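You operate a simulated robot arm through the tools that you are given. There is no shell and no other tool.

The job below is to be done with a simulated robot arm. You get a single attempt, and the scene is never put back.

## Task
Stop the drip at the blue drain port, then test it.
Fine: the low valve marked DRAIN shut first, clamp shut, wheel tight; open that valve fully, then shut it again.

Only the result counts: the job must be done as asked and must still hold three seconds after the hand-in. Knocking over, shifting, dropping, spilling or breaking anything else fails it.

## Robot
A 7-joint arm with a three-finger gripper, fixed in place. Base frame: the origin is at the foot of the arm, x ahead of it, y to its left, z up. Readings come in m, rad, newtons and seconds.
Its first joint turns from -2.897 to 2.897 rad. Payload 2.69 kg.
Tool frame: the origin (TCP) lies between the finger pads and is the grasp point; the fingertips stand 0.029 m ahead of it; z points along the fingers, y is the line along which they close. Largest opening 0.12 m; the body of the gripper starts 0.078 m behind the TCP.
Orientation is that of the tool frame in the base frame, as a unit quaternion [w, x, y, z]. With the fingers straight down and closing along the base's y, the tool's x points along the base's -x, its y along +y and its z along -z.

## Interface
- The arm moves only by the tool play_rows. Its argument "rows" is a list of rows, each an object (a shift or turn left out is 0, a gripper value left out holds the last) with "xyz": the shift along the base's x, y, z in units of 100 mm (1.0 is 100 mm), a list of three; "dr": the turn, a rotation vector about the base's x, y, z in units of 45 degrees (1.0 is 45 degrees), a list of three; "gripper": the opening, from 0 (shut) to 1 (fully open). In form: [{"xyz": [dx, dy, dz], "dr": [ax, ay, az], "gripper": gripper}, ...]. A call has 1 to 20 rows; each row is the pose to reach, as a shift and turn from the pose commanded when the call began. A call with a number of a shift or a turn outside -1 to 1 is refused whole. Rows are played at 5 a second. More than 0.05 m and 0.15 rad between two rows, or a gripper value outside its range, and nothing of the call is played. Where a pose cannot be reached the arm comes as near as it can. A force on the tool above 40 N (or 10 N above the force at the start of the call, whichever is more), or a blocked arm, ends the call early, and 0.2 s more pass. Each finger halts on what it meets, pressing with about 33 N; the grip force reading is that of the motor and also rises with nothing between the fingers. The clock runs only during rows and for 0.2 s after the last one: add rows that repeat a pose to give the fingers time. The reply holds the time, the measured pose of the TCP, the force on the tool along the base axes, the opening and the grip force, in the units named above and with some noise, with the torque about the TCP (base axes, N m) and any sound that the robot's microphone picked up, and new pictures: "pictures" is both (left out), scene, wrist or none.
- Cameras (640 x 400 px; columns grow to the right, rows downward): "scene" is fixed at [0.408, -0.4881, 1.3218]; the picture's right is [0.80, -0.60, 0.00], its down [-0.58, -0.78, -0.25] and it looks along [0.15, 0.20, -0.97] (base axes); focal length 214 px, centre (320, 200). "wrist" rides on the gripper at [0.063, 0, -0.104] in the tool frame; the picture's right is [0.00, 1.00, 0.00], its down [-0.83, 0.00, -0.56] and it looks along [-0.56, 0.00, 0.83] (tool axes); focal length 275 px, centre (320, 200). There is no depth. A picture from a camera that has moved, and an enlarged one, comes with that camera's place and axes in the base frame and with its lens. The place of the scene camera against the robot may be out by one fixed shift of up to 0.018 m in any direction.
- slide_trunk(by): slides the trunk up (or, below 0, down) by that many m; the arm rides with it, the base frame stays. It gives what a move gives, with no picture.
- inspect(camera, box): a new picture of the part [left, top, right, bottom] of that camera's present view, enlarged. The clock stands still meanwhile.
- finish_job(): hands the job in; it is judged then, once.

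Nothing tells you positions but the pictures and the camera data. Unless the task says otherwise, let go and move clear before handing in.

The tools are called after "Request:" as a command line: name --argument value ..., lists and objects as JSON in quotes. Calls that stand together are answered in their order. play_rows: Moves the arm, as the interface text tells. Its arguments: {"type":"object","properties":{"rows":{"type":"array","items":{"type":"object","properties":{"xyz":{"type":"array","items":{"type":"number"}},"dr":{"type":"array","items":{"type":"number"}},"gripper":{"type":"number"}}}},"pictures":{"type":"string","enum":["both","scene","wrist","none"]}},"required":["rows"]} The other tools are called the same way: slide_trunk (by) slides the trunk up or down; inspect (camera, box) takes an enlarged picture of a part of a camera's view; finish_job () hands the job in.

At the start:

```text
time_s: 0.0
tcp_pos: [0.1312, -0.4476, 0.9139]
tcp_rot: [-0.001, 0.0, 1.0, 0.0]
wrist_force: [0.4, -1.2, -1.2]
moment: [0.02, 0.0, 0.0]
finger_gap: 0.1197
finger_force: 0.2
trunk travel left (down, up): [-0.325, 0.261]
```

scene: 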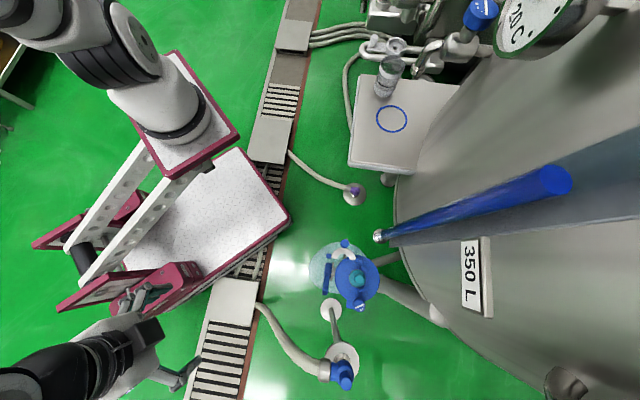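
wrist: 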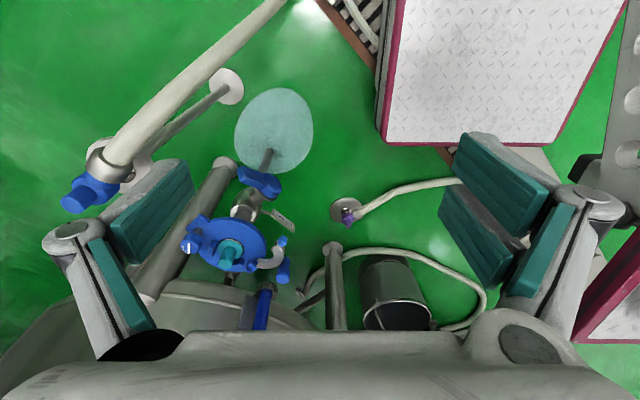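

I see a tank on the right with a blue valve assembly low down near the scene-picture's (350, 280), and a puddle below it. First I look closer at it with both cameras before moving.

Request:
inspect --camera "scene" --box '[280, 210, 440, 310]'

Request:
inspect --camera "wrist" --box '[160, 150, 320, 250]'

Request:
inspect --camera "wrist" --box '[160, 220, 320, 320]'

Request:
inspect --camera "scene" --box '[240, 290, 400, 390]'

Request:
inspect --camera "scene" --box '[340, 0, 500, 100]'

```text
4.00 times, centred on (360, 260) of scene
camera zoom: at [0.408, -0.4881, 1.3218], right [0.8, -0.6, 0.0], down [-0.58, -0.78, -0.25], along [0.15, 0.2, -0.97], focal length 858 px, centre (160, -40)
```

zoom: 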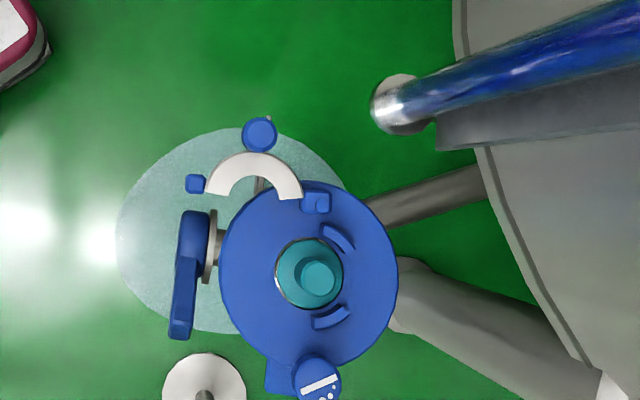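

```text
4.00 times, centred on (240, 200) of wrist
camera zoom: at [0.0685, -0.446, 1.0199], right [0.0, 1.0, 0.0], down [0.83, 0.0, 0.56], along [0.56, 0.0, -0.83], focal length 1101 px, centre (640, 200)
```

zoom: 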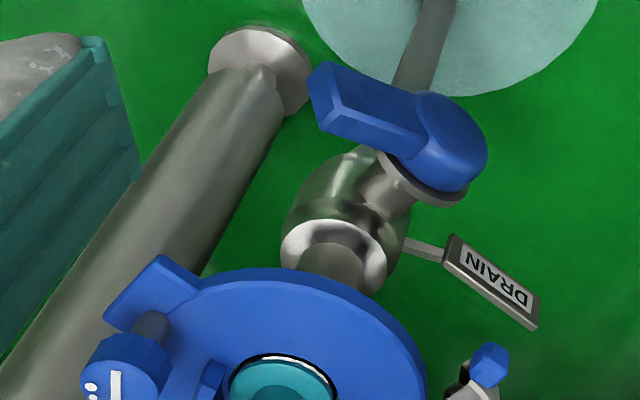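

```text
4.00 times, centred on (240, 270) of wrist
camera zoom: at [0.0685, -0.446, 1.0199], right [0.0, 1.0, 0.0], down [0.83, 0.0, 0.56], along [0.56, 0.0, -0.83], focal length 1101 px, centre (640, -80)
```

zoom: 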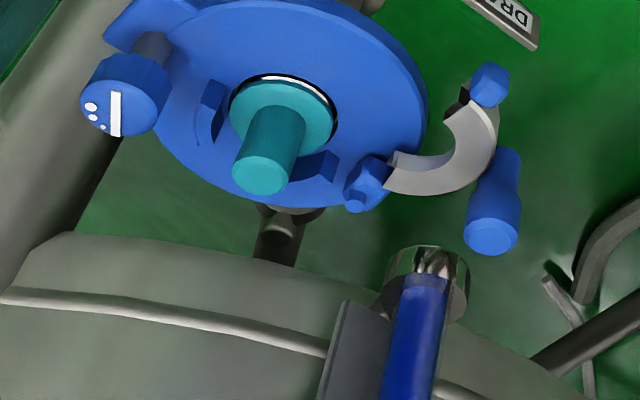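

```text
4.00 times, centred on (320, 340) of scene
camera zoom: at [0.408, -0.4881, 1.3218], right [0.8, -0.6, 0.0], down [-0.58, -0.78, -0.25], along [0.15, 0.2, -0.97], focal length 858 px, centre (320, -360)
```

zoom: 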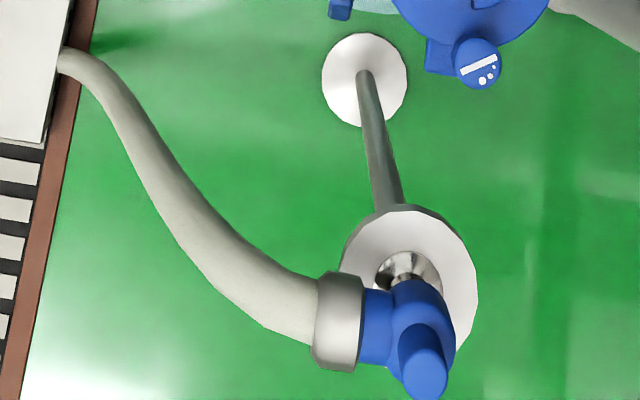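

```text
4.00 times, centred on (420, 50) of scene
camera zoom: at [0.408, -0.4881, 1.3218], right [0.8, -0.6, 0.0], down [-0.58, -0.78, -0.25], along [0.15, 0.2, -0.97], focal length 858 px, centre (-80, 800)
```

zoom: 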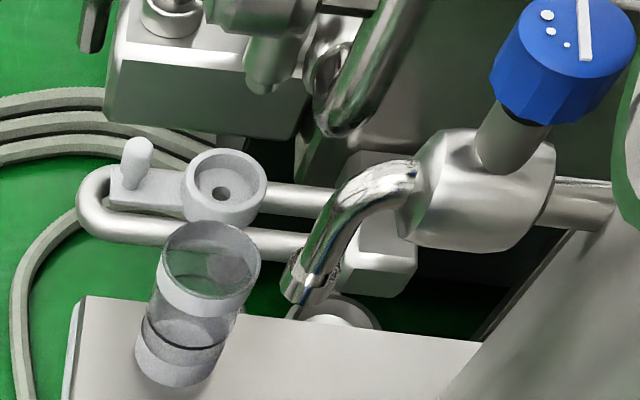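

The blue drain assembly sits near (0.46, -0.63, 0.6): a blue plate with a teal plug, a swing clamp, a knob with white marks, and a valve with a DRAIN tag below. I'll zoom in more before moving.

Request:
inspect --camera "wrist" --box '[175, 205, 255, 255]'

Request:
inspect --camera "wrist" --box '[230, 235, 310, 285]'

Request:
inspect --camera "wrist" --box '[220, 155, 300, 205]'

Request:
inspect --camera "scene" --box '[310, 232, 390, 282]'

Request:
inspect --camera "scene" --box '[310, 265, 390, 315]'

```text
8.00 times, centred on (215, 230) of wrist
camera zoom: at [0.0685, -0.446, 1.0199], right [0.0, 1.0, 0.0], down [0.83, 0.0, 0.56], along [0.56, 0.0, -0.83], focal length 2202 px, centre (1160, -40)
```

zoom: 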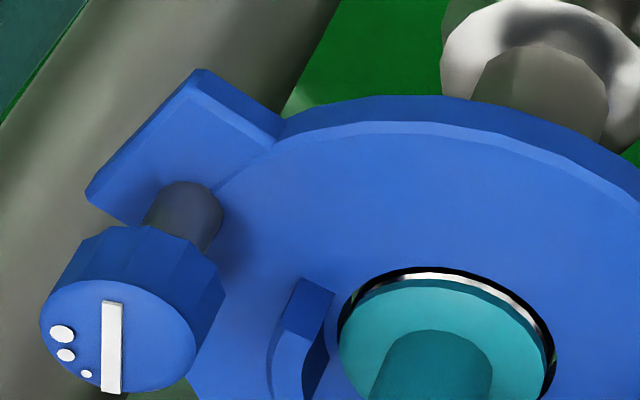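

```text
8.00 times, centred on (270, 260) of wrist
camera zoom: at [0.0685, -0.446, 1.0199], right [0.0, 1.0, 0.0], down [0.83, 0.0, 0.56], along [0.56, 0.0, -0.83], focal length 2202 px, centre (720, -280)
```

zoom: 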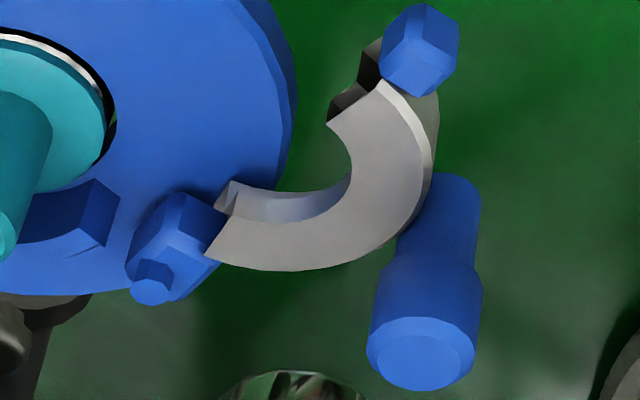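

```text
8.00 times, centred on (260, 180) of wrist
camera zoom: at [0.0685, -0.446, 1.0199], right [0.0, 1.0, 0.0], down [0.83, 0.0, 0.56], along [0.56, 0.0, -0.83], focal length 2202 px, centre (800, 360)
```

zoom: 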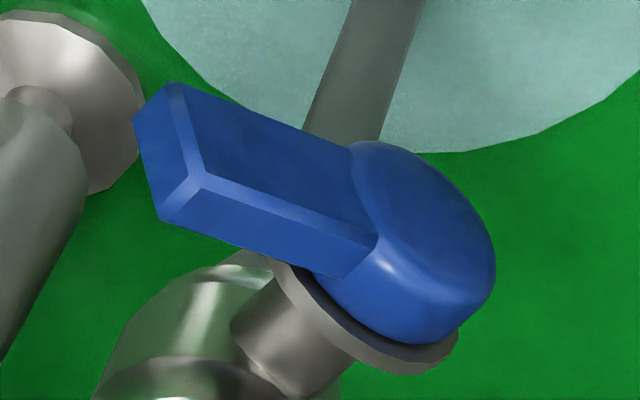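

```text
8.00 times, centred on (350, 257) of scene
camera zoom: at [0.408, -0.4881, 1.3218], right [0.8, -0.6, 0.0], down [-0.58, -0.78, -0.25], along [0.15, 0.2, -0.97], focal length 1716 px, centre (80, -256)
```

zoom: 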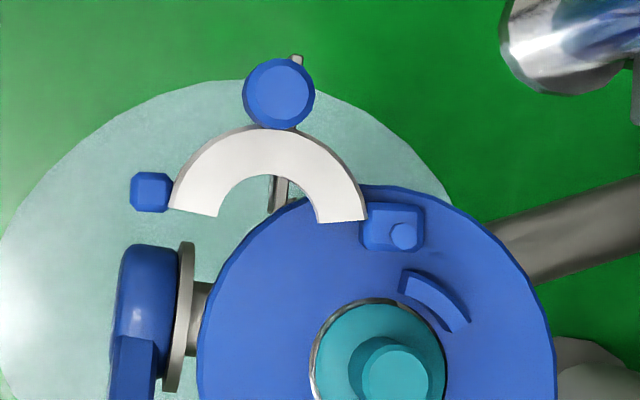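

```text
8.00 times, centred on (350, 290) of scene
camera zoom: at [0.408, -0.4881, 1.3218], right [0.8, -0.6, 0.0], down [-0.58, -0.78, -0.25], along [0.15, 0.2, -0.97], focal length 1716 px, centre (80, -520)
```

zoom: 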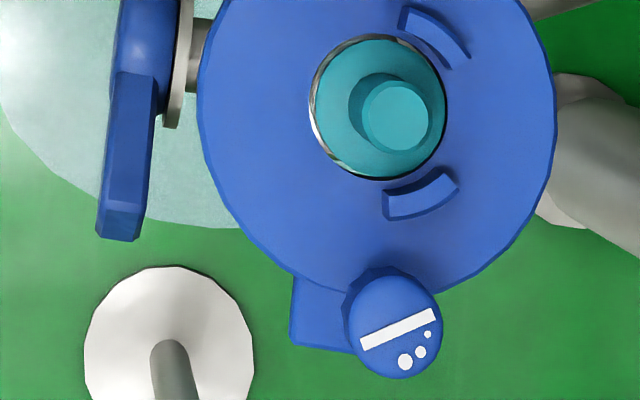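

The drain valve lever hub looks to be near (0.41, -0.555, 0.455), its lever half-raised; the plate sits at about z 0.61. I'll turn the gripper toward the assembly and go lower for a better view.

Request:
play_rows --rows '[{"xyz": [0, 0, -0.15], "dr": [0, 0, -0.15]}, {"xyz": [0, 0, -0.3], "dr": [0, 0, -0.3]}, {"xyz": [0, 0, -0.45], "dr": [0, 0, -0.45]}, {"xyz": [0, 0, -0.6], "dr": [0, 0, -0.6]}, {"xyz": [0, 0, -0.8], "dr": [0, 0, -0.75]}, {"xyz": [0, 0, -1.0], "dr": [0, 0, -0.9]}, {"xyz": [0, 0, -1.0], "dr": [0, 0, -0.9]}]' --pictures "both"

```text
time_s: 1.6
tcp_pos: [0.1321, -0.4471, 0.8151]
tcp_rot: [0.0, 0.348, 0.938, 0.001]
wrist_force: [-0.9, 0.0, -0.2]
moment: [0.02, 0.0, 0.02]
finger_gap: 0.1201
finger_force: 0.0
trunk travel left (down, up): [-0.325, 0.261]
camera wrist: at [0.0839, -0.4043, 0.9199], right [0.65, 0.76, 0.0], down [0.63, -0.54, 0.56], along [0.42, -0.36, -0.83], focal length 275 px, centre (320, 200)
```

scene: 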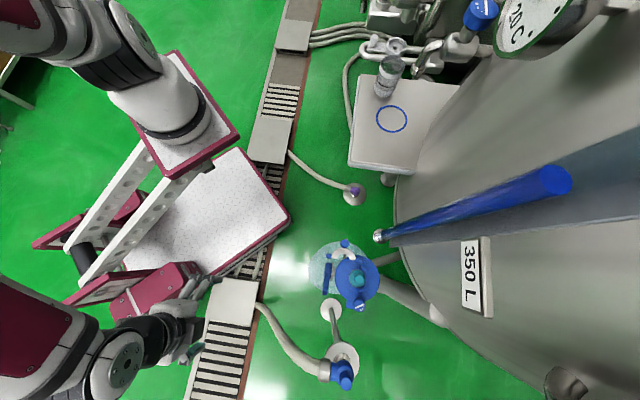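
wrist: 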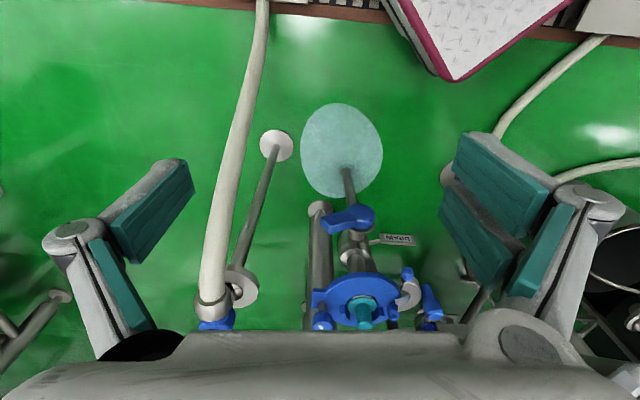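

The gripper is turned toward the assembly; now I tilt the tool forward and lower it so the camera sees the valve and plate from the side.

Request:
play_rows --rows '[{"xyz": [0, 0, -0.2], "dr": [-0.108, -0.127, 0]}, {"xyz": [0, 0, -0.4], "dr": [-0.216, -0.254, 0]}, {"xyz": [0, 0, -0.6], "dr": [-0.325, -0.38, 0]}, {"xyz": [0, 0, -0.8], "dr": [-0.433, -0.507, 0]}, {"xyz": [0, 0, -1.0], "dr": [-0.433, -0.507, 0]}, {"xyz": [0, 0, -1.0], "dr": [-0.433, -0.507, 0]}]' --pictures "wrist"

```text
time_s: 3.0
tcp_pos: [0.1315, -0.4482, 0.7151]
tcp_rot: [0.242, 0.335, 0.906, -0.09]
wrist_force: [-0.2, -0.7, -0.3]
moment: [0.0, 0.01, 0.01]
finger_gap: 0.1201
finger_force: 0.1
trunk travel left (down, up): [-0.325, 0.261]
camera wrist: at [0.0505, -0.377, 0.7747], right [0.65, 0.76, 0.0], down [0.34, -0.28, 0.9], along [0.68, -0.58, -0.44], focal length 275 px, centre (320, 200)
```

wrist: 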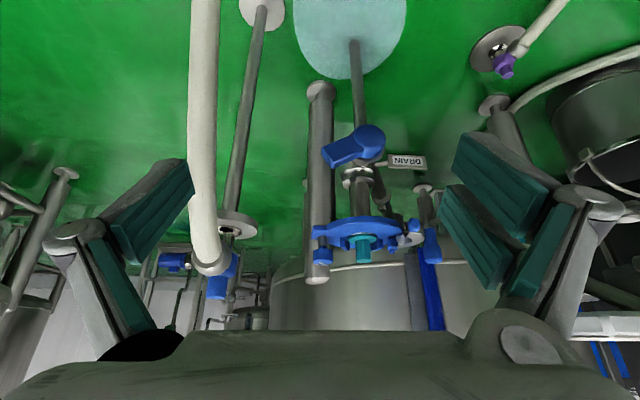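

Request:
inspect --camera "wrist" --box '[290, 110, 450, 210]'

Request:
inspect --camera "wrist" --box '[290, 190, 450, 290]'

Request:
inspect --camera "wrist" --box '[300, 205, 380, 255]'

Request:
inspect --camera "wrist" --box '[360, 195, 440, 245]'

```text
4.00 times, centred on (370, 160) of wrist
camera zoom: at [0.0505, -0.377, 0.7747], right [0.65, 0.76, 0.0], down [0.34, -0.28, 0.9], along [0.68, -0.58, -0.44], focal length 1101 px, centre (120, 360)
```

zoom: 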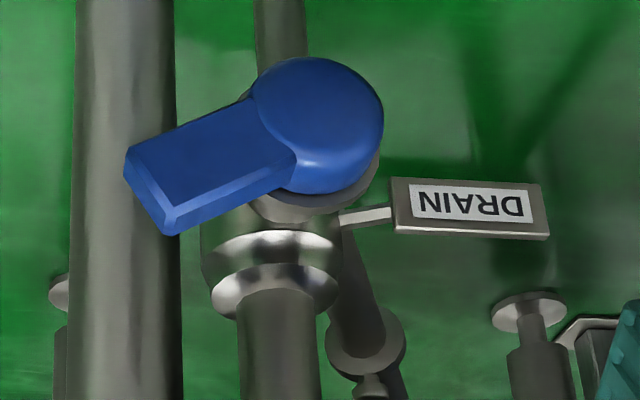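

```text
4.00 times, centred on (370, 240) of wrist
camera zoom: at [0.0505, -0.377, 0.7747], right [0.65, 0.76, 0.0], down [0.34, -0.28, 0.9], along [0.68, -0.58, -0.44], focal length 1101 px, centre (120, 40)
```

zoom: 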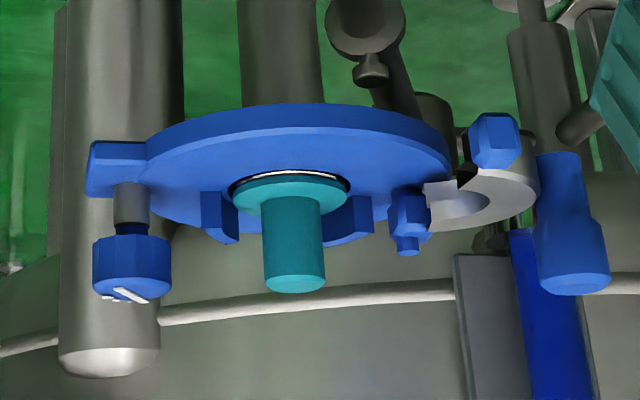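

```text
8.00 times, centred on (340, 230) of wrist
camera zoom: at [0.0505, -0.377, 0.7747], right [0.65, 0.76, 0.0], down [0.34, -0.28, 0.9], along [0.68, -0.58, -0.44], focal length 2202 px, centre (160, -40)
```

zoom: 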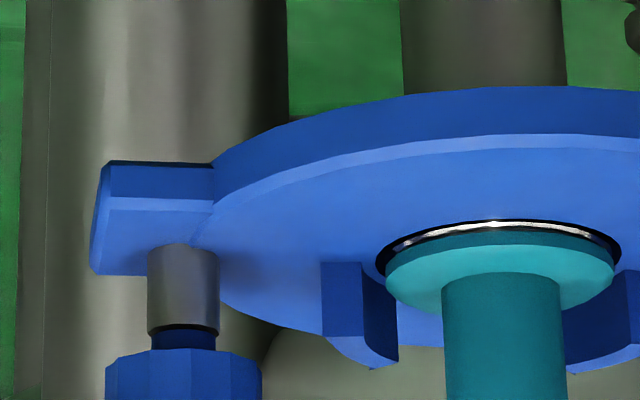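

```text
8.00 times, centred on (400, 220) of wrist
camera zoom: at [0.0505, -0.377, 0.7747], right [0.65, 0.76, 0.0], down [0.34, -0.28, 0.9], along [0.68, -0.58, -0.44], focal length 2202 px, centre (-320, 40)
```

zoom: 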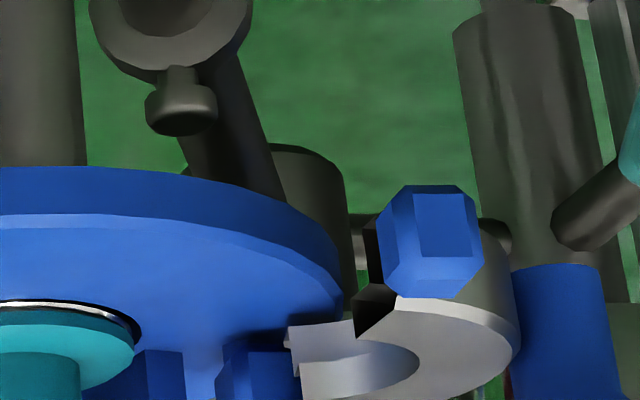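

I can see the lever, DRAIN tag, plate with plug, and the wheel on a post from the side. I'll go lower and level the camera for a true side view.

Request:
play_rows --rows '[{"xyz": [0, 0, -0.2], "dr": [-0.09, -0.105, 0]}, {"xyz": [0, 0, -0.4], "dr": [-0.18, -0.211, 0]}, {"xyz": [0, 0, -0.6], "dr": [-0.27, -0.317, 0]}, {"xyz": [0, 0, -0.8], "dr": [-0.361, -0.422, 0]}, {"xyz": [0, 0, -1.0], "dr": [-0.361, -0.422, 0]}, {"xyz": [0, 0, -1.0], "dr": [-0.361, -0.422, 0]}]' --pictures "both"

```text
time_s: 4.4
tcp_pos: [0.1319, -0.4486, 0.6154]
tcp_rot: [0.433, 0.307, 0.832, -0.16]
wrist_force: [0.0, -0.3, 0.0]
moment: [0.0, -0.01, 0.02]
finger_gap: 0.1201
finger_force: 0.1
trunk travel left (down, up): [-0.325, 0.261]
camera wrist: at [0.039, -0.3667, 0.624], right [0.65, 0.76, 0.0], down [0.02, -0.01, 1.0], along [0.76, -0.65, -0.02], focal length 275 px, centre (320, 200)
```

scene: 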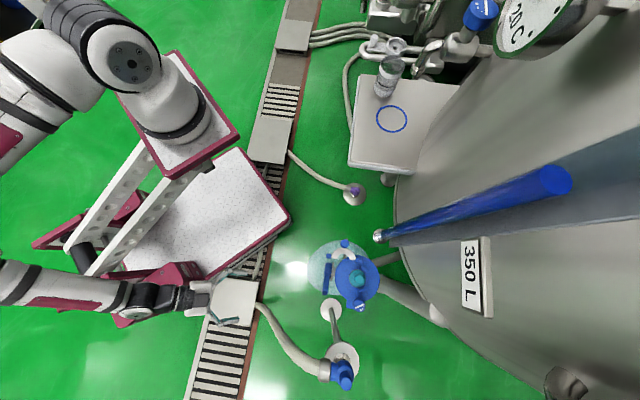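
wrist: 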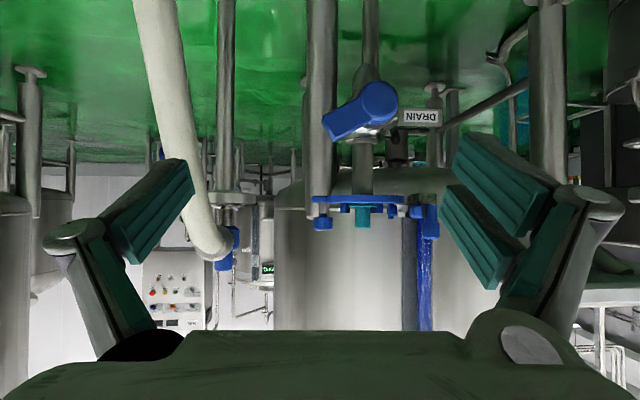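

Request:
inspect --camera "wrist" --box '[300, 70, 460, 170]'

Request:
inspect --camera "wrist" --box '[300, 150, 460, 250]'

Request:
inspect --camera "wrist" --box '[305, 185, 375, 235]'

Request:
inspect --camera "wrist" --box '[370, 185, 450, 235]'

```text
4.00 times, centred on (380, 120) of wrist
camera zoom: at [0.039, -0.3667, 0.624], right [0.65, 0.76, 0.0], down [0.02, -0.01, 1.0], along [0.76, -0.65, -0.02], focal length 1101 px, centre (80, 520)
```

zoom: 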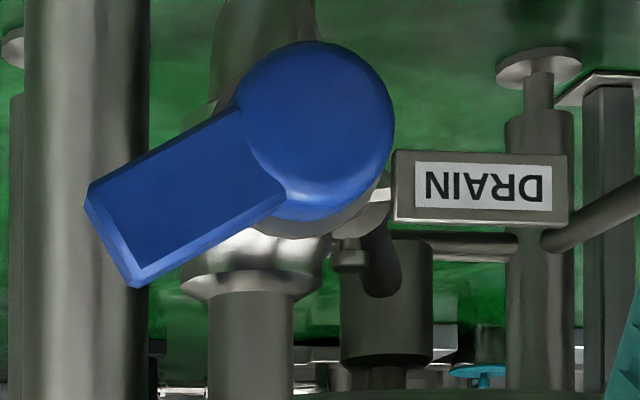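

```text
4.00 times, centred on (380, 200) of wrist
camera zoom: at [0.039, -0.3667, 0.624], right [0.65, 0.76, 0.0], down [0.02, -0.01, 1.0], along [0.76, -0.65, -0.02], focal length 1101 px, centre (80, 200)
```

zoom: 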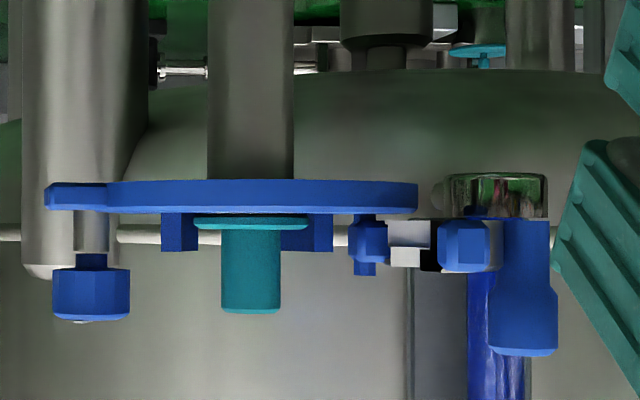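

```text
8.00 times, centred on (340, 210) of wrist
camera zoom: at [0.039, -0.3667, 0.624], right [0.65, 0.76, 0.0], down [0.02, -0.01, 1.0], along [0.76, -0.65, -0.02], focal length 2202 px, centre (160, 120)
```

zoom: 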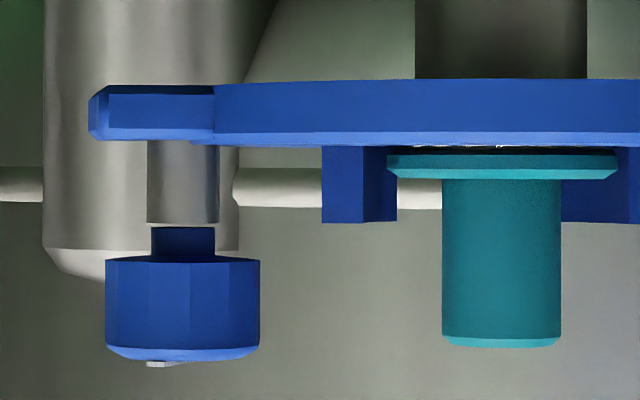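

```text
8.00 times, centred on (410, 210) of wrist
camera zoom: at [0.039, -0.3667, 0.624], right [0.65, 0.76, 0.0], down [0.02, -0.01, 1.0], along [0.76, -0.65, -0.02], focal length 2202 px, centre (-400, 120)
```

zoom: 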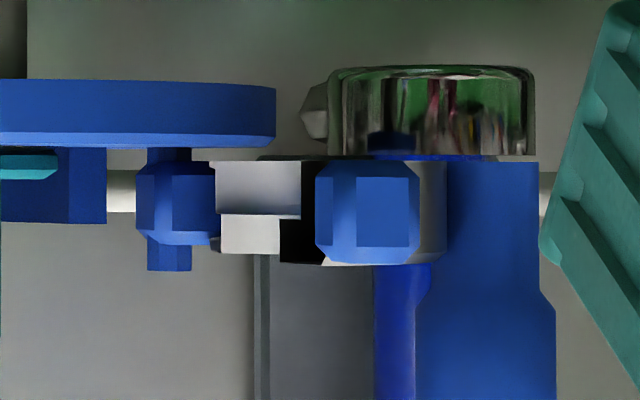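

The side view is clear: plug axis about (0.449, -0.620), lever hub about (0.389, -0.555, 0.479) with the lever about 28° above level, so partly open. I'll level the tool, close the fingers, and approach to push the lever down from outside.

Request:
play_rows --rows '[{"xyz": [0.15, -0.09, 0], "dr": [-0.1, -0.118, 0], "gripper": 0.5}, {"xyz": [0.3, -0.18, 0], "dr": [-0.2, -0.236, 0], "gripper": 0}, {"xyz": [0.45, -0.27, 0], "dr": [-0.3, -0.354, 0]}, {"xyz": [0.6, -0.36, 0], "dr": [-0.4, -0.472, 0]}, {"xyz": [0.8, -0.45, -0.1], "dr": [-0.504, -0.59, 0]}, {"xyz": [0.8, -0.45, -0.1], "dr": [-0.504, -0.59, 0]}]' --pictures "both"

```text
time_s: 5.8
tcp_pos: [0.2123, -0.4922, 0.6067]
tcp_rot: [0.664, 0.245, 0.663, -0.244]
wrist_force: [0.8, 0.8, -0.6]
moment: [0.0, -0.01, -0.01]
finger_gap: 0.0001
finger_force: 28.4
trunk travel left (down, up): [-0.325, 0.261]
camera wrist: at [0.1322, -0.4233, 0.5428], right [0.65, 0.76, -0.01], down [-0.42, 0.36, 0.83], along [0.63, -0.54, 0.56], focal length 275 px, centre (320, 200)
```

scene: 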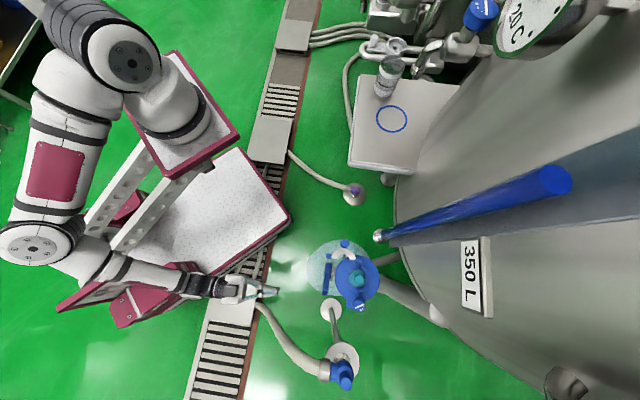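
wrist: 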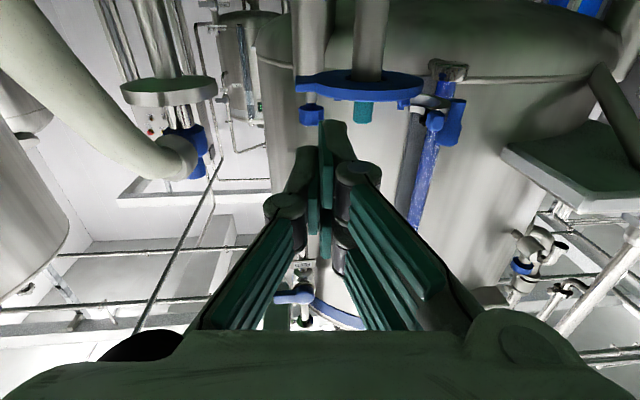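

The tool is now level, pointing at the assembly with fingers shut. I move to a standoff in front of the lever, a little above it.

Request:
play_rows --rows '[{"xyz": [0.25, -0.12, -0.1]}, {"xyz": [0.5, -0.24, -0.2]}, {"xyz": [0.76, -0.35, -0.3]}, {"xyz": [0.76, -0.35, -0.3]}]' --pictures "both"

Request:
inspect --camera "scene" --box '[250, 220, 410, 320]'

```text
time_s: 6.8
tcp_pos: [0.2867, -0.5267, 0.5751]
tcp_rot: [0.662, 0.245, 0.665, -0.245]
wrist_force: [0.6, 1.5, 0.1]
moment: [-0.01, 0.0, 0.01]
finger_gap: 0.0
finger_force: 28.8
trunk travel left (down, up): [-0.325, 0.261]
camera wrist: at [0.2076, -0.4577, 0.5123], right [0.65, 0.76, -0.01], down [-0.42, 0.36, 0.83], along [0.63, -0.54, 0.55], focal length 275 px, centre (320, 200)
```

scene: 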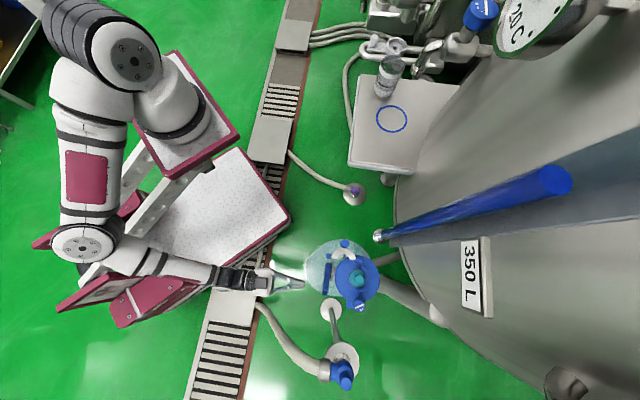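
wrist: 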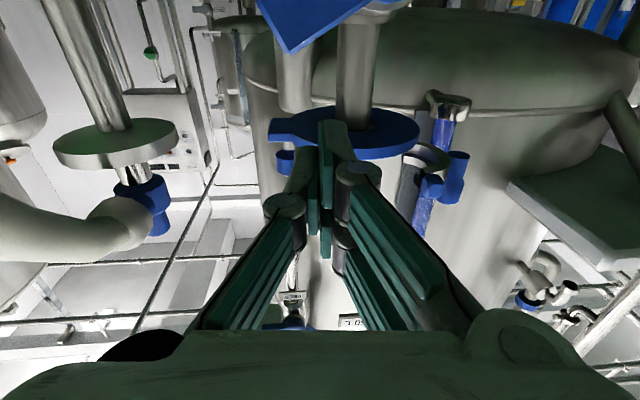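

```text
4.00 times, centred on (330, 270) of scene
camera zoom: at [0.408, -0.4881, 1.3218], right [0.8, -0.6, 0.0], down [-0.58, -0.78, -0.25], along [0.15, 0.2, -0.97], focal length 858 px, centre (280, -80)
```

zoom: 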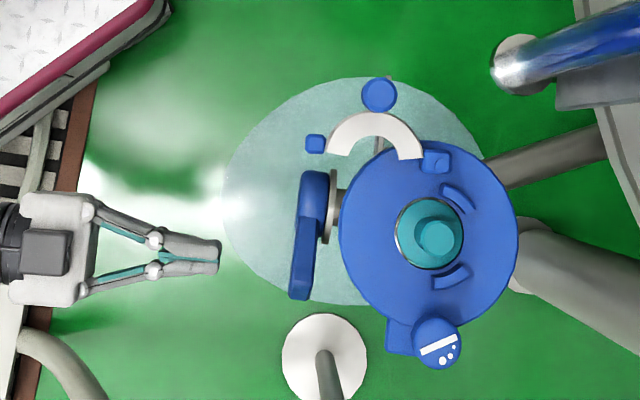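

The fingertips point straight at the lever in the top view, above its upper edge. I move forward over the lever.

Request:
play_rows --rows '[{"xyz": [0.23, -0.195, 0]}, {"xyz": [0.46, -0.39, 0]}, {"xyz": [0.69, -0.585, 0]}, {"xyz": [0.69, -0.585, 0]}]' --pictures "both"

Request:
inspect --camera "scene" --box '[280, 230, 400, 305]'

```text
time_s: 7.8
tcp_pos: [0.3572, -0.5844, 0.5754]
tcp_rot: [0.663, 0.245, 0.664, -0.244]
wrist_force: [0.1, 0.2, 0.8]
moment: [0.0, -0.02, 0.0]
finger_gap: 0.0
finger_force: 28.8
trunk travel left (down, up): [-0.325, 0.261]
camera wrist: at [0.2777, -0.5168, 0.5131], right [0.65, 0.76, 0.0], down [-0.42, 0.36, 0.83], along [0.63, -0.54, 0.55], focal length 275 px, centre (320, 200)
```

scene: 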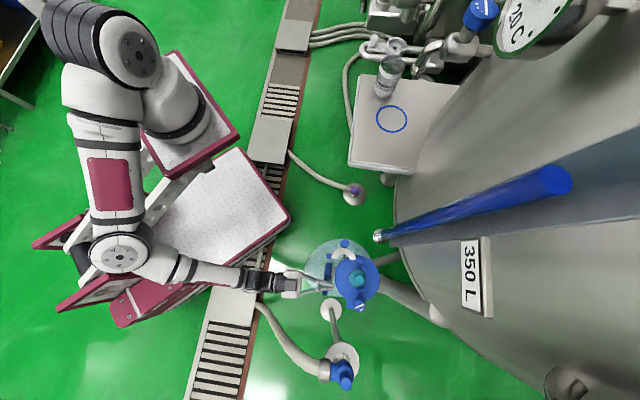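
wrist: 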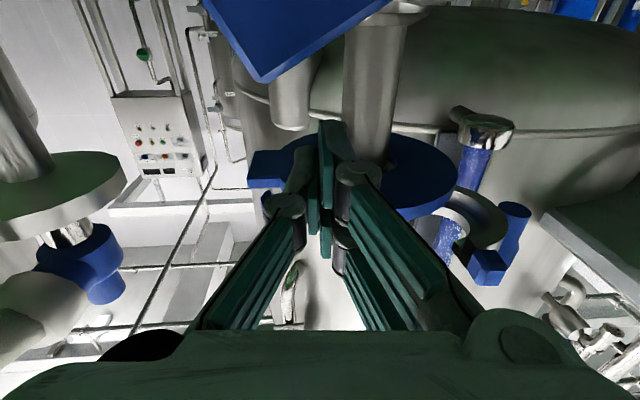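

```text
5.33 times, centred on (340, 268) of scene
camera zoom: at [0.408, -0.4881, 1.3218], right [0.8, -0.6, 0.0], down [-0.58, -0.78, -0.25], along [0.15, 0.2, -0.97], focal length 1144 px, centre (213, -160)
```

zoom: 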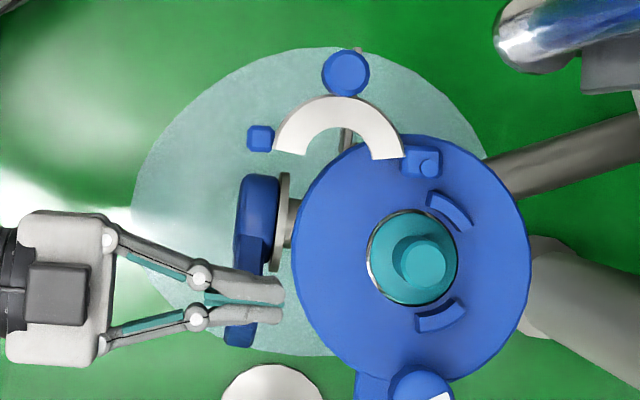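

The fingers lie over the lever bar. I press down gently to turn the lever to level.

Request:
play_rows --rows '[{"xyz": [0, 0, -0.1]}, {"xyz": [0, 0, -0.2]}, {"xyz": [0, 0, -0.28]}, {"xyz": [0, 0, -0.34]}, {"xyz": [0, 0, -0.4]}, {"xyz": [0, 0, -0.45]}, {"xyz": [0, 0, -0.5]}, {"xyz": [0, 0, -0.55]}, {"xyz": [0, 0, -0.6]}]' --pictures "both"

Request:
inspect --camera "scene" --box '[280, 230, 400, 305]'

```text
time_s: 9.8
tcp_pos: [0.3569, -0.5858, 0.5159]
tcp_rot: [0.663, 0.245, 0.663, -0.245]
wrist_force: [0.9, 2.3, 8.3]
moment: [0.04, -0.09, 0.08]
finger_gap: 0.0003
finger_force: 28.2
trunk travel left (down, up): [-0.325, 0.261]
camera wrist: at [0.2772, -0.5166, 0.4533], right [0.65, 0.76, 0.0], down [-0.42, 0.36, 0.83], along [0.63, -0.54, 0.56], focal length 275 px, centre (320, 200)
```

scene: 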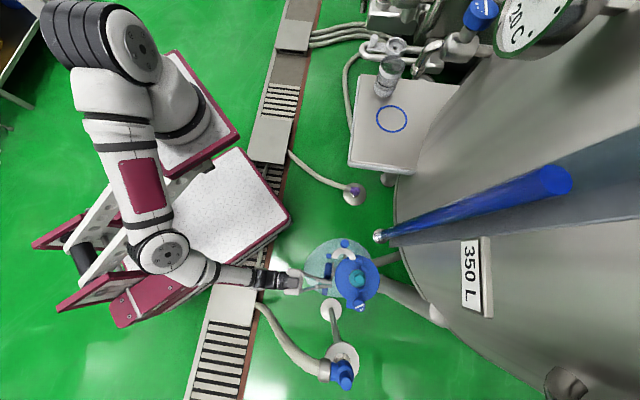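
wrist: 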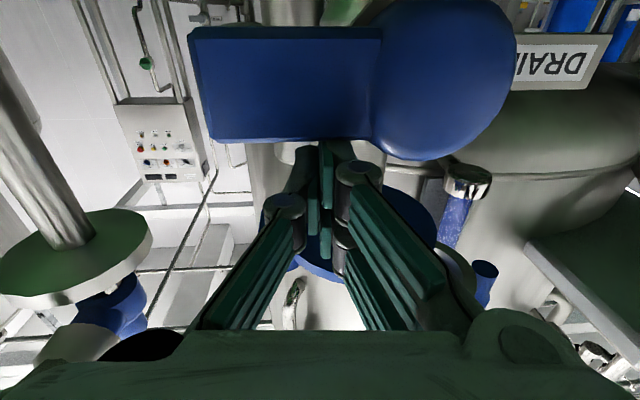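

```text
5.33 times, centred on (340, 268) of scene
camera zoom: at [0.408, -0.4881, 1.3218], right [0.8, -0.6, 0.0], down [-0.58, -0.78, -0.25], along [0.15, 0.2, -0.97], focal length 1144 px, centre (213, -160)
```

zoom: 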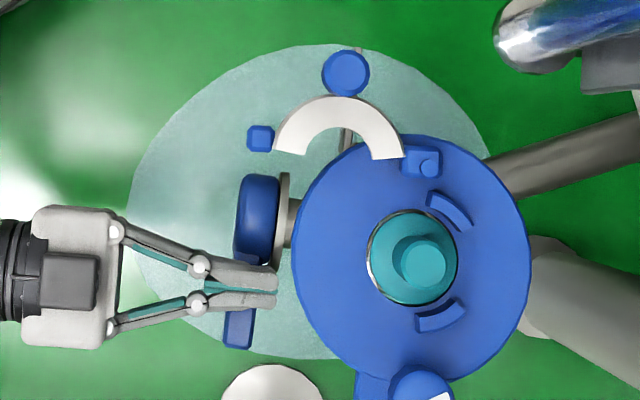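

The lever has turned to about level with 8 N of contact force. I keep pressing in small steps to find its stop.

Request:
play_rows --rows '[{"xyz": [0, 0, -0.03]}, {"xyz": [0, 0, -0.06]}, {"xyz": [0, 0, -0.09]}, {"xyz": [0, 0, -0.12]}]' --pictures "wrist"

```text
time_s: 10.3
tcp_pos: [0.3569, -0.5861, 0.5156]
tcp_rot: [0.668, 0.243, 0.659, -0.247]
wrist_force: [0.3, 1.3, 8.9]
moment: [0.06, 0.05, 0.05]
finger_gap: 0.0
finger_force: 28.7
trunk travel left (down, up): [-0.325, 0.261]
stopped in row 2: the force on the tool passed its limit at 46 N (the readings are from after the stop); the commanded pose is now the measured one
camera wrist: at [0.278, -0.5187, 0.4521], right [0.65, 0.76, -0.01], down [-0.43, 0.37, 0.82], along [0.63, -0.53, 0.57], focal length 275 px, centre (320, 200)
```

wrist: 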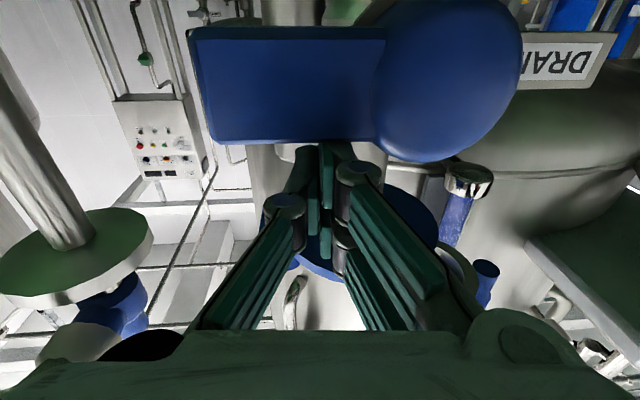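

The lever met its shut stop (46 N) at level. I lift off, back away, and tilt the tool back so that the camera can see the lever.

Request:
play_rows --rows '[{"xyz": [0, 0, 0.15]}, {"xyz": [0, 0, 0.3]}, {"xyz": [-0.2, 0.17, 0.4]}, {"xyz": [-0.45, 0.38, 0.45]}, {"xyz": [-0.7, 0.6, 0.5]}, {"xyz": [-0.95, 0.81, 0.55]}, {"xyz": [-0.95, 0.81, 0.55]}]' --pictures "wrist"

Request:
play_rows --rows '[{"xyz": [0, 0, 0.15], "dr": [0.1, 0.118, 0]}, {"xyz": [0, 0, 0.3], "dr": [0.2, 0.236, 0]}, {"xyz": [0, 0, 0.45], "dr": [0.3, 0.354, 0]}, {"xyz": [0, 0, 0.6], "dr": [0.4, 0.472, 0]}, {"xyz": [0, 0, 0.75], "dr": [0.504, 0.59, 0]}, {"xyz": [0, 0, 0.75], "dr": [0.504, 0.59, 0]}]' --pictures "both"

```text
time_s: 11.9
tcp_pos: [0.2616, -0.5058, 0.5693]
tcp_rot: [0.667, 0.243, 0.661, -0.246]
wrist_force: [0.7, 0.7, 0.1]
moment: [0.0, 0.02, 0.01]
finger_gap: 0.0
finger_force: 28.2
trunk travel left (down, up): [-0.325, 0.261]
camera wrist: at [0.1832, -0.4365, 0.5065], right [0.65, 0.76, -0.01], down [-0.43, 0.37, 0.83], along [0.63, -0.53, 0.56], focal length 275 px, centre (320, 200)
```

wrist: 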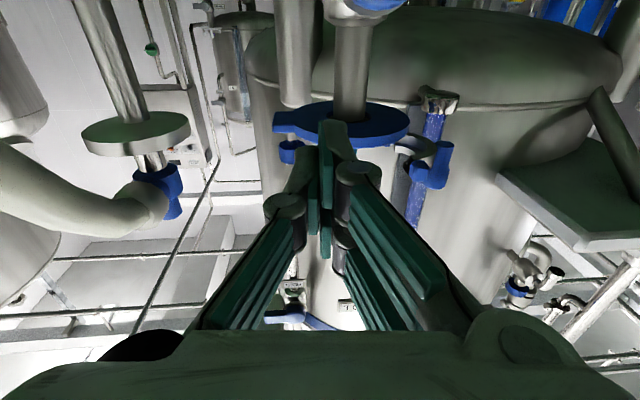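

```text
time_s: 13.3
tcp_pos: [0.2618, -0.5052, 0.6448]
tcp_rot: [0.437, 0.307, 0.83, -0.161]
wrist_force: [0.4, 0.5, 0.1]
moment: [0.03, 0.04, 0.01]
finger_gap: 0.0002
finger_force: 29.2
trunk travel left (down, up): [-0.325, 0.261]
camera wrist: at [0.1698, -0.4254, 0.6525], right [0.65, 0.76, 0.0], down [0.01, 0.0, 1.0], along [0.76, -0.65, -0.01], focal length 275 px, centre (320, 200)
```

scene: 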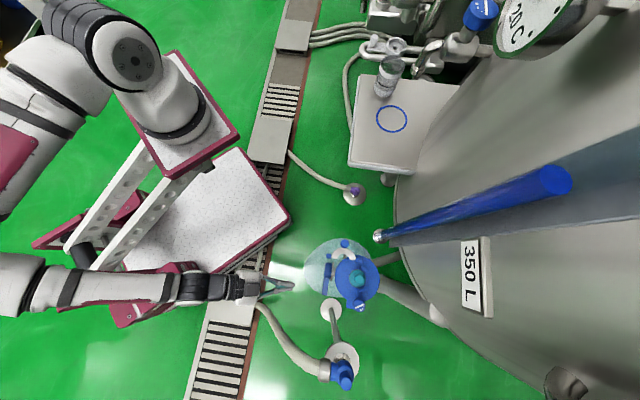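
wrist: 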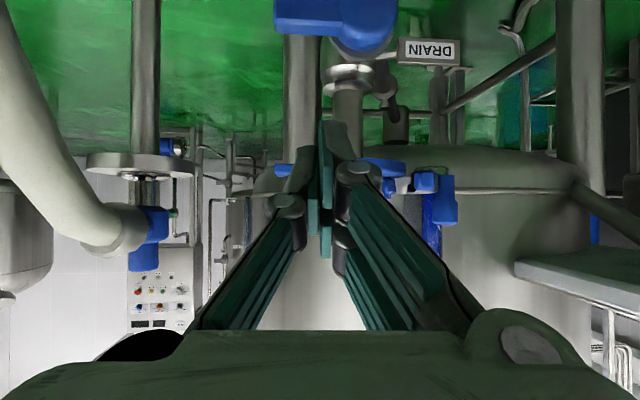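

The lever now shows level (shut). Next I raise the tool to point straight down, on the way to the clamp's handle post at about (0.486, -0.517).

Request:
play_rows --rows '[{"xyz": [0, 0, 0.15], "dr": [0.1, 0.117, 0]}, {"xyz": [0, 0, 0.3], "dr": [0.2, 0.234, 0]}, {"xyz": [0, 0, 0.45], "dr": [0.3, 0.351, 0]}, {"xyz": [0, 0, 0.6], "dr": [0.4, 0.468, 0]}, {"xyz": [0, 0, 0.75], "dr": [0.5, 0.585, 0]}, {"xyz": [0, 0, 0.9], "dr": [0.6, 0.702, 0]}, {"xyz": [0, 0, 1.0], "dr": [0.7, 0.819, 0]}, {"xyz": [0, 0, 1.0], "dr": [0.8015, 0.937, 0]}, {"xyz": [0, 0, 1.0], "dr": [0.8015, 0.937, 0], "gripper": 0.6}, {"xyz": [0, 0, 1.0], "dr": [0.8015, 0.937, 0], "gripper": 0.6}]' --pictures "both"

```text
time_s: 15.5
tcp_pos: [0.2627, -0.5051, 0.7439]
tcp_rot: [0.002, 0.346, 0.938, 0.0]
wrist_force: [-0.8, -0.2, -0.6]
moment: [0.02, -0.01, -0.02]
finger_gap: 0.0719
finger_force: 0.2
trunk travel left (down, up): [-0.325, 0.261]
camera wrist: at [0.2137, -0.4636, 0.8493], right [0.65, 0.76, 0.0], down [0.63, -0.54, 0.56], along [0.43, -0.36, -0.83], focal length 275 px, centre (320, 200)
```

scene: 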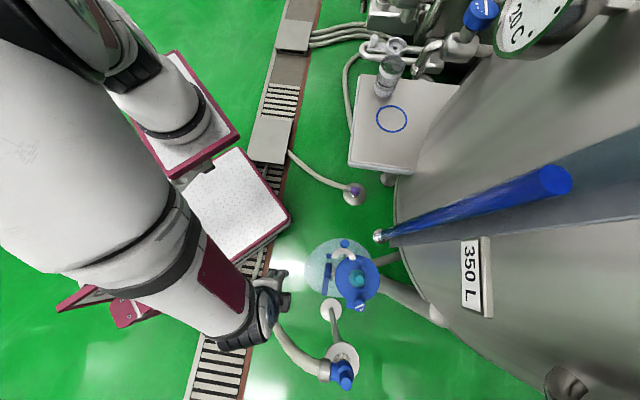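
wrist: 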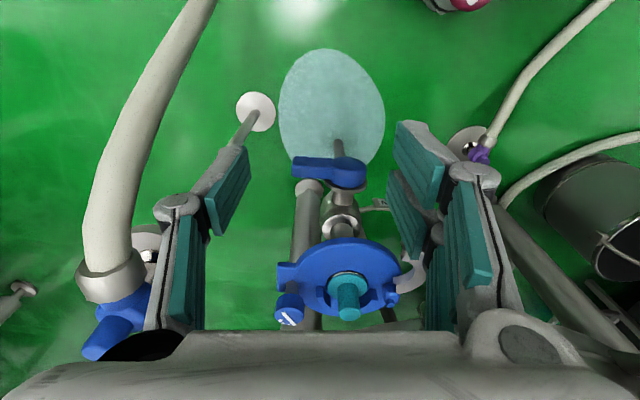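

The view confirms my plug and plate positions. I turn the gripper by -45° and carry it toward the clamp handle, staying above everything.

Request:
play_rows --rows '[{"xyz": [0.16, 0.0, 0.05], "dr": [0, 0, -0.16]}, {"xyz": [0.33, 0.0, 0.1], "dr": [0, 0, -0.33]}, {"xyz": [0.5, -0.02, 0.1], "dr": [0, 0, -0.5]}, {"xyz": [0.67, -0.04, 0.1], "dr": [0, 0, -0.67]}, {"xyz": [0.84, -0.05, 0.1], "dr": [0, 0, -0.84]}, {"xyz": [1.0, -0.05, 0.1], "dr": [0, 0, -1.0]}, {"xyz": [1.0, -0.05, 0.1], "dr": [0, 0, -1.0]}]' --pictures "both"

```text
time_s: 17.1
tcp_pos: [0.3611, -0.5109, 0.755]
tcp_rot: [0.001, 0.679, 0.734, 0.0]
wrist_force: [0.0, 1.2, 0.1]
moment: [-0.01, -0.01, 0.0]
finger_gap: 0.0718
finger_force: 0.0
trunk travel left (down, up): [-0.325, 0.261]
camera wrist: at [0.3569, -0.4454, 0.8595], right [1.0, 0.08, 0.0], down [0.07, -0.83, 0.56], along [0.05, -0.56, -0.83], focal length 275 px, centre (320, 200)
```

scene: 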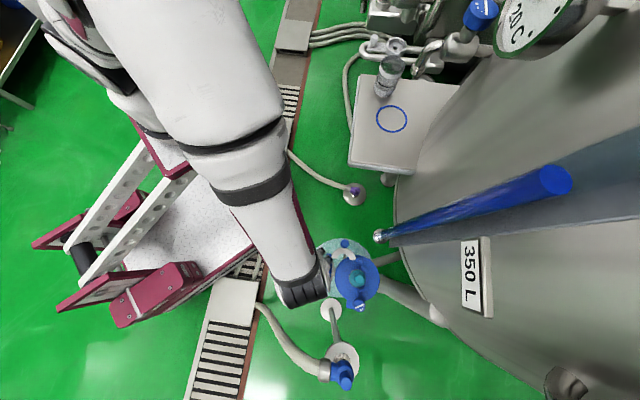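
wrist: 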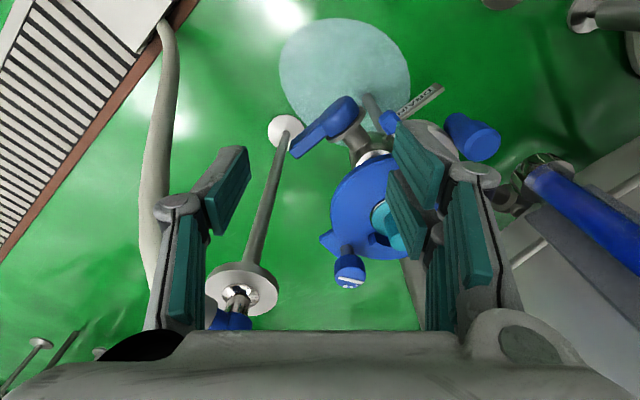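

Request:
inspect --camera "wrist" --box '[360, 80, 520, 180]'

```text
4.00 times, centred on (440, 130) of wrist
camera zoom: at [0.3569, -0.4454, 0.8595], right [1.0, 0.08, 0.0], down [0.07, -0.83, 0.56], along [0.05, -0.56, -0.83], focal length 1101 px, centre (-160, 480)
```

zoom: 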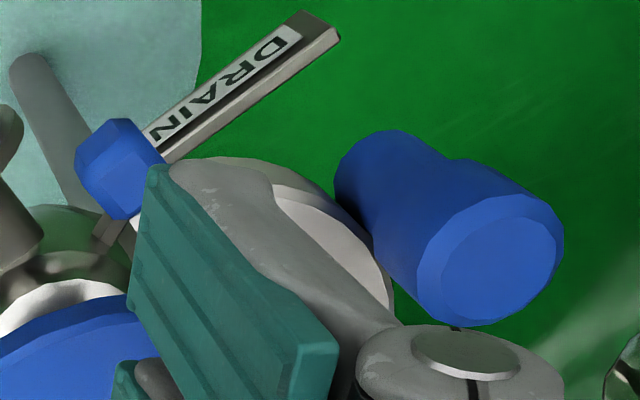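

The handle top is at about (0.484, -0.516, 0.668). I go over it.

Request:
play_rows --rows '[{"xyz": [0.25, 0, 0]}, {"xyz": [0.5, 0, 0]}, {"xyz": [0.75, 0, 0]}, {"xyz": [1.0, 0, 0]}, {"xyz": [1.0, 0, 0]}]' --pictures "none"

Request:
play_rows --rows '[{"xyz": [0.12, -0.03, 0]}, {"xyz": [0.23, -0.05, -0.1]}, {"xyz": [0.23, -0.05, -0.1]}]' --pictures "both"

Request:
inspect --camera "wrist" --box '[200, 60, 440, 210]'

```text
time_s: 18.3
tcp_pos: [0.4627, -0.5107, 0.7551]
tcp_rot: [0.002, 0.679, 0.734, -0.001]
wrist_force: [0.3, -0.5, -1.2]
moment: [0.02, -0.01, 0.0]
finger_gap: 0.0721
finger_force: 0.1
trunk travel left (down, up): [-0.325, 0.261]
```

```text
time_s: 19.1
tcp_pos: [0.4858, -0.5148, 0.7443]
tcp_rot: [0.0, 0.679, 0.734, 0.0]
wrist_force: [0.3, 0.0, -0.4]
moment: [-0.01, 0.0, 0.0]
finger_gap: 0.0719
finger_force: 0.1
trunk travel left (down, up): [-0.325, 0.261]
camera wrist: at [0.4797, -0.4509, 0.8491], right [1.0, 0.08, 0.0], down [0.07, -0.83, 0.56], along [0.05, -0.56, -0.83], focal length 275 px, centre (320, 200)
```

scene: 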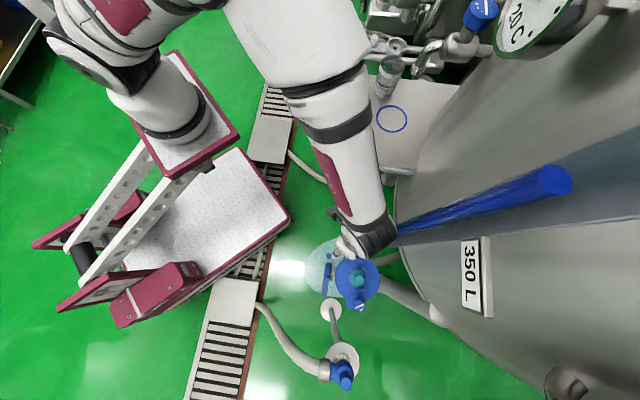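
wrist: 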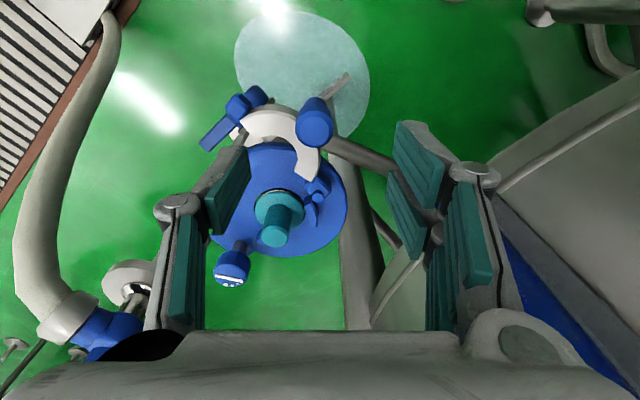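

```text
2.67 times, centred on (320, 135) of wrist
camera zoom: at [0.4797, -0.4509, 0.8491], right [1.0, 0.08, 0.0], down [0.07, -0.83, 0.56], along [0.05, -0.56, -0.83], focal length 734 px, centre (320, 373)
```

zoom: 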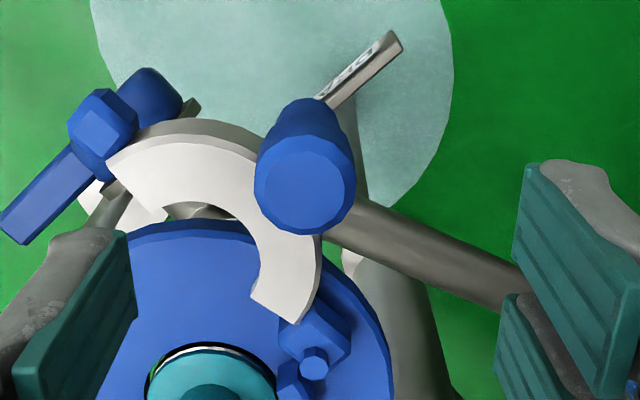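

The handle sits about 5 mm left of centre between the fingers. I correct that and descend around it, keeping the fingertips just above the clamp ring.

Request:
play_rows --rows '[{"xyz": [-0.05, -0.01, 0]}, {"xyz": [-0.05, -0.01, -0.2]}, {"xyz": [-0.05, -0.01, -0.4]}, {"xyz": [-0.05, -0.01, -0.55]}, {"xyz": [-0.05, -0.01, -0.66]}, {"xyz": [-0.05, -0.01, -0.66]}]' --pictures "both"

Request:
inspect --camera "wrist" --box '[200, 60, 440, 210]'

```text
time_s: 20.5
tcp_pos: [0.4789, -0.516, 0.6795]
tcp_rot: [0.002, 0.679, 0.734, 0.0]
wrist_force: [0.0, 0.3, -0.7]
moment: [-0.01, 0.02, 0.03]
finger_gap: 0.0719
finger_force: 0.0
trunk travel left (down, up): [-0.325, 0.261]
camera wrist: at [0.4744, -0.4524, 0.7832], right [1.0, 0.08, 0.0], down [0.07, -0.83, 0.56], along [0.05, -0.56, -0.83], focal length 275 px, centre (320, 200)
```

scene: 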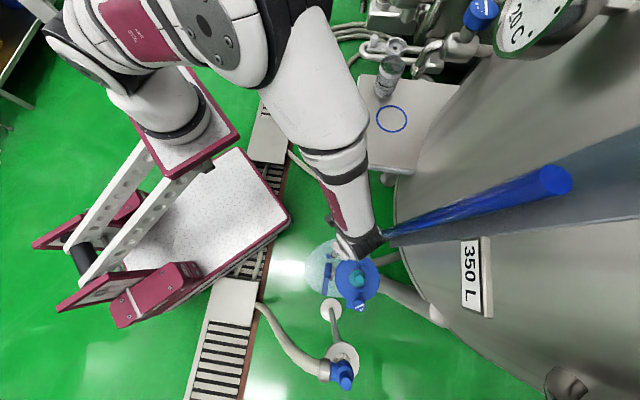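
wrist: 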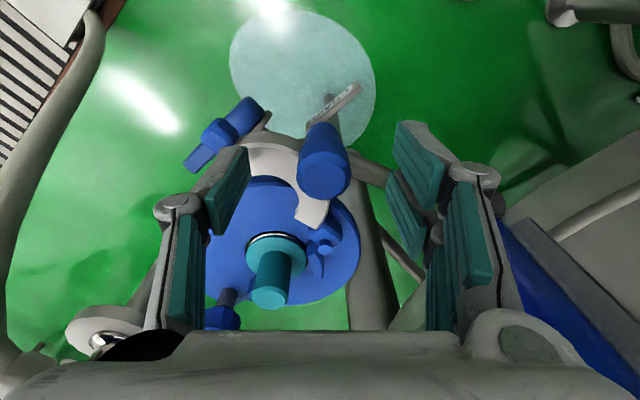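

```text
2.67 times, centred on (320, 135) of wrist
camera zoom: at [0.4744, -0.4524, 0.7832], right [1.0, 0.08, 0.0], down [0.07, -0.83, 0.56], along [0.05, -0.56, -0.83], focal length 734 px, centre (320, 373)
```

zoom: 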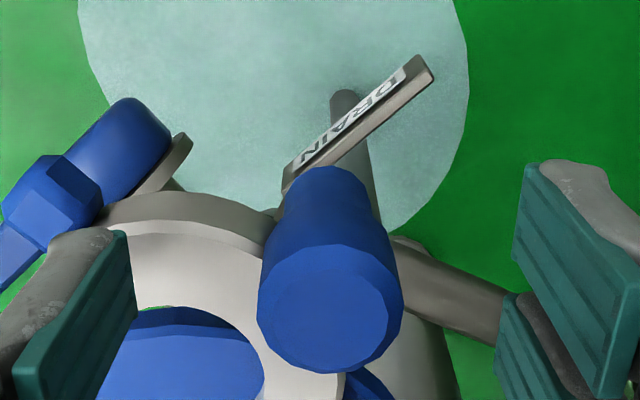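

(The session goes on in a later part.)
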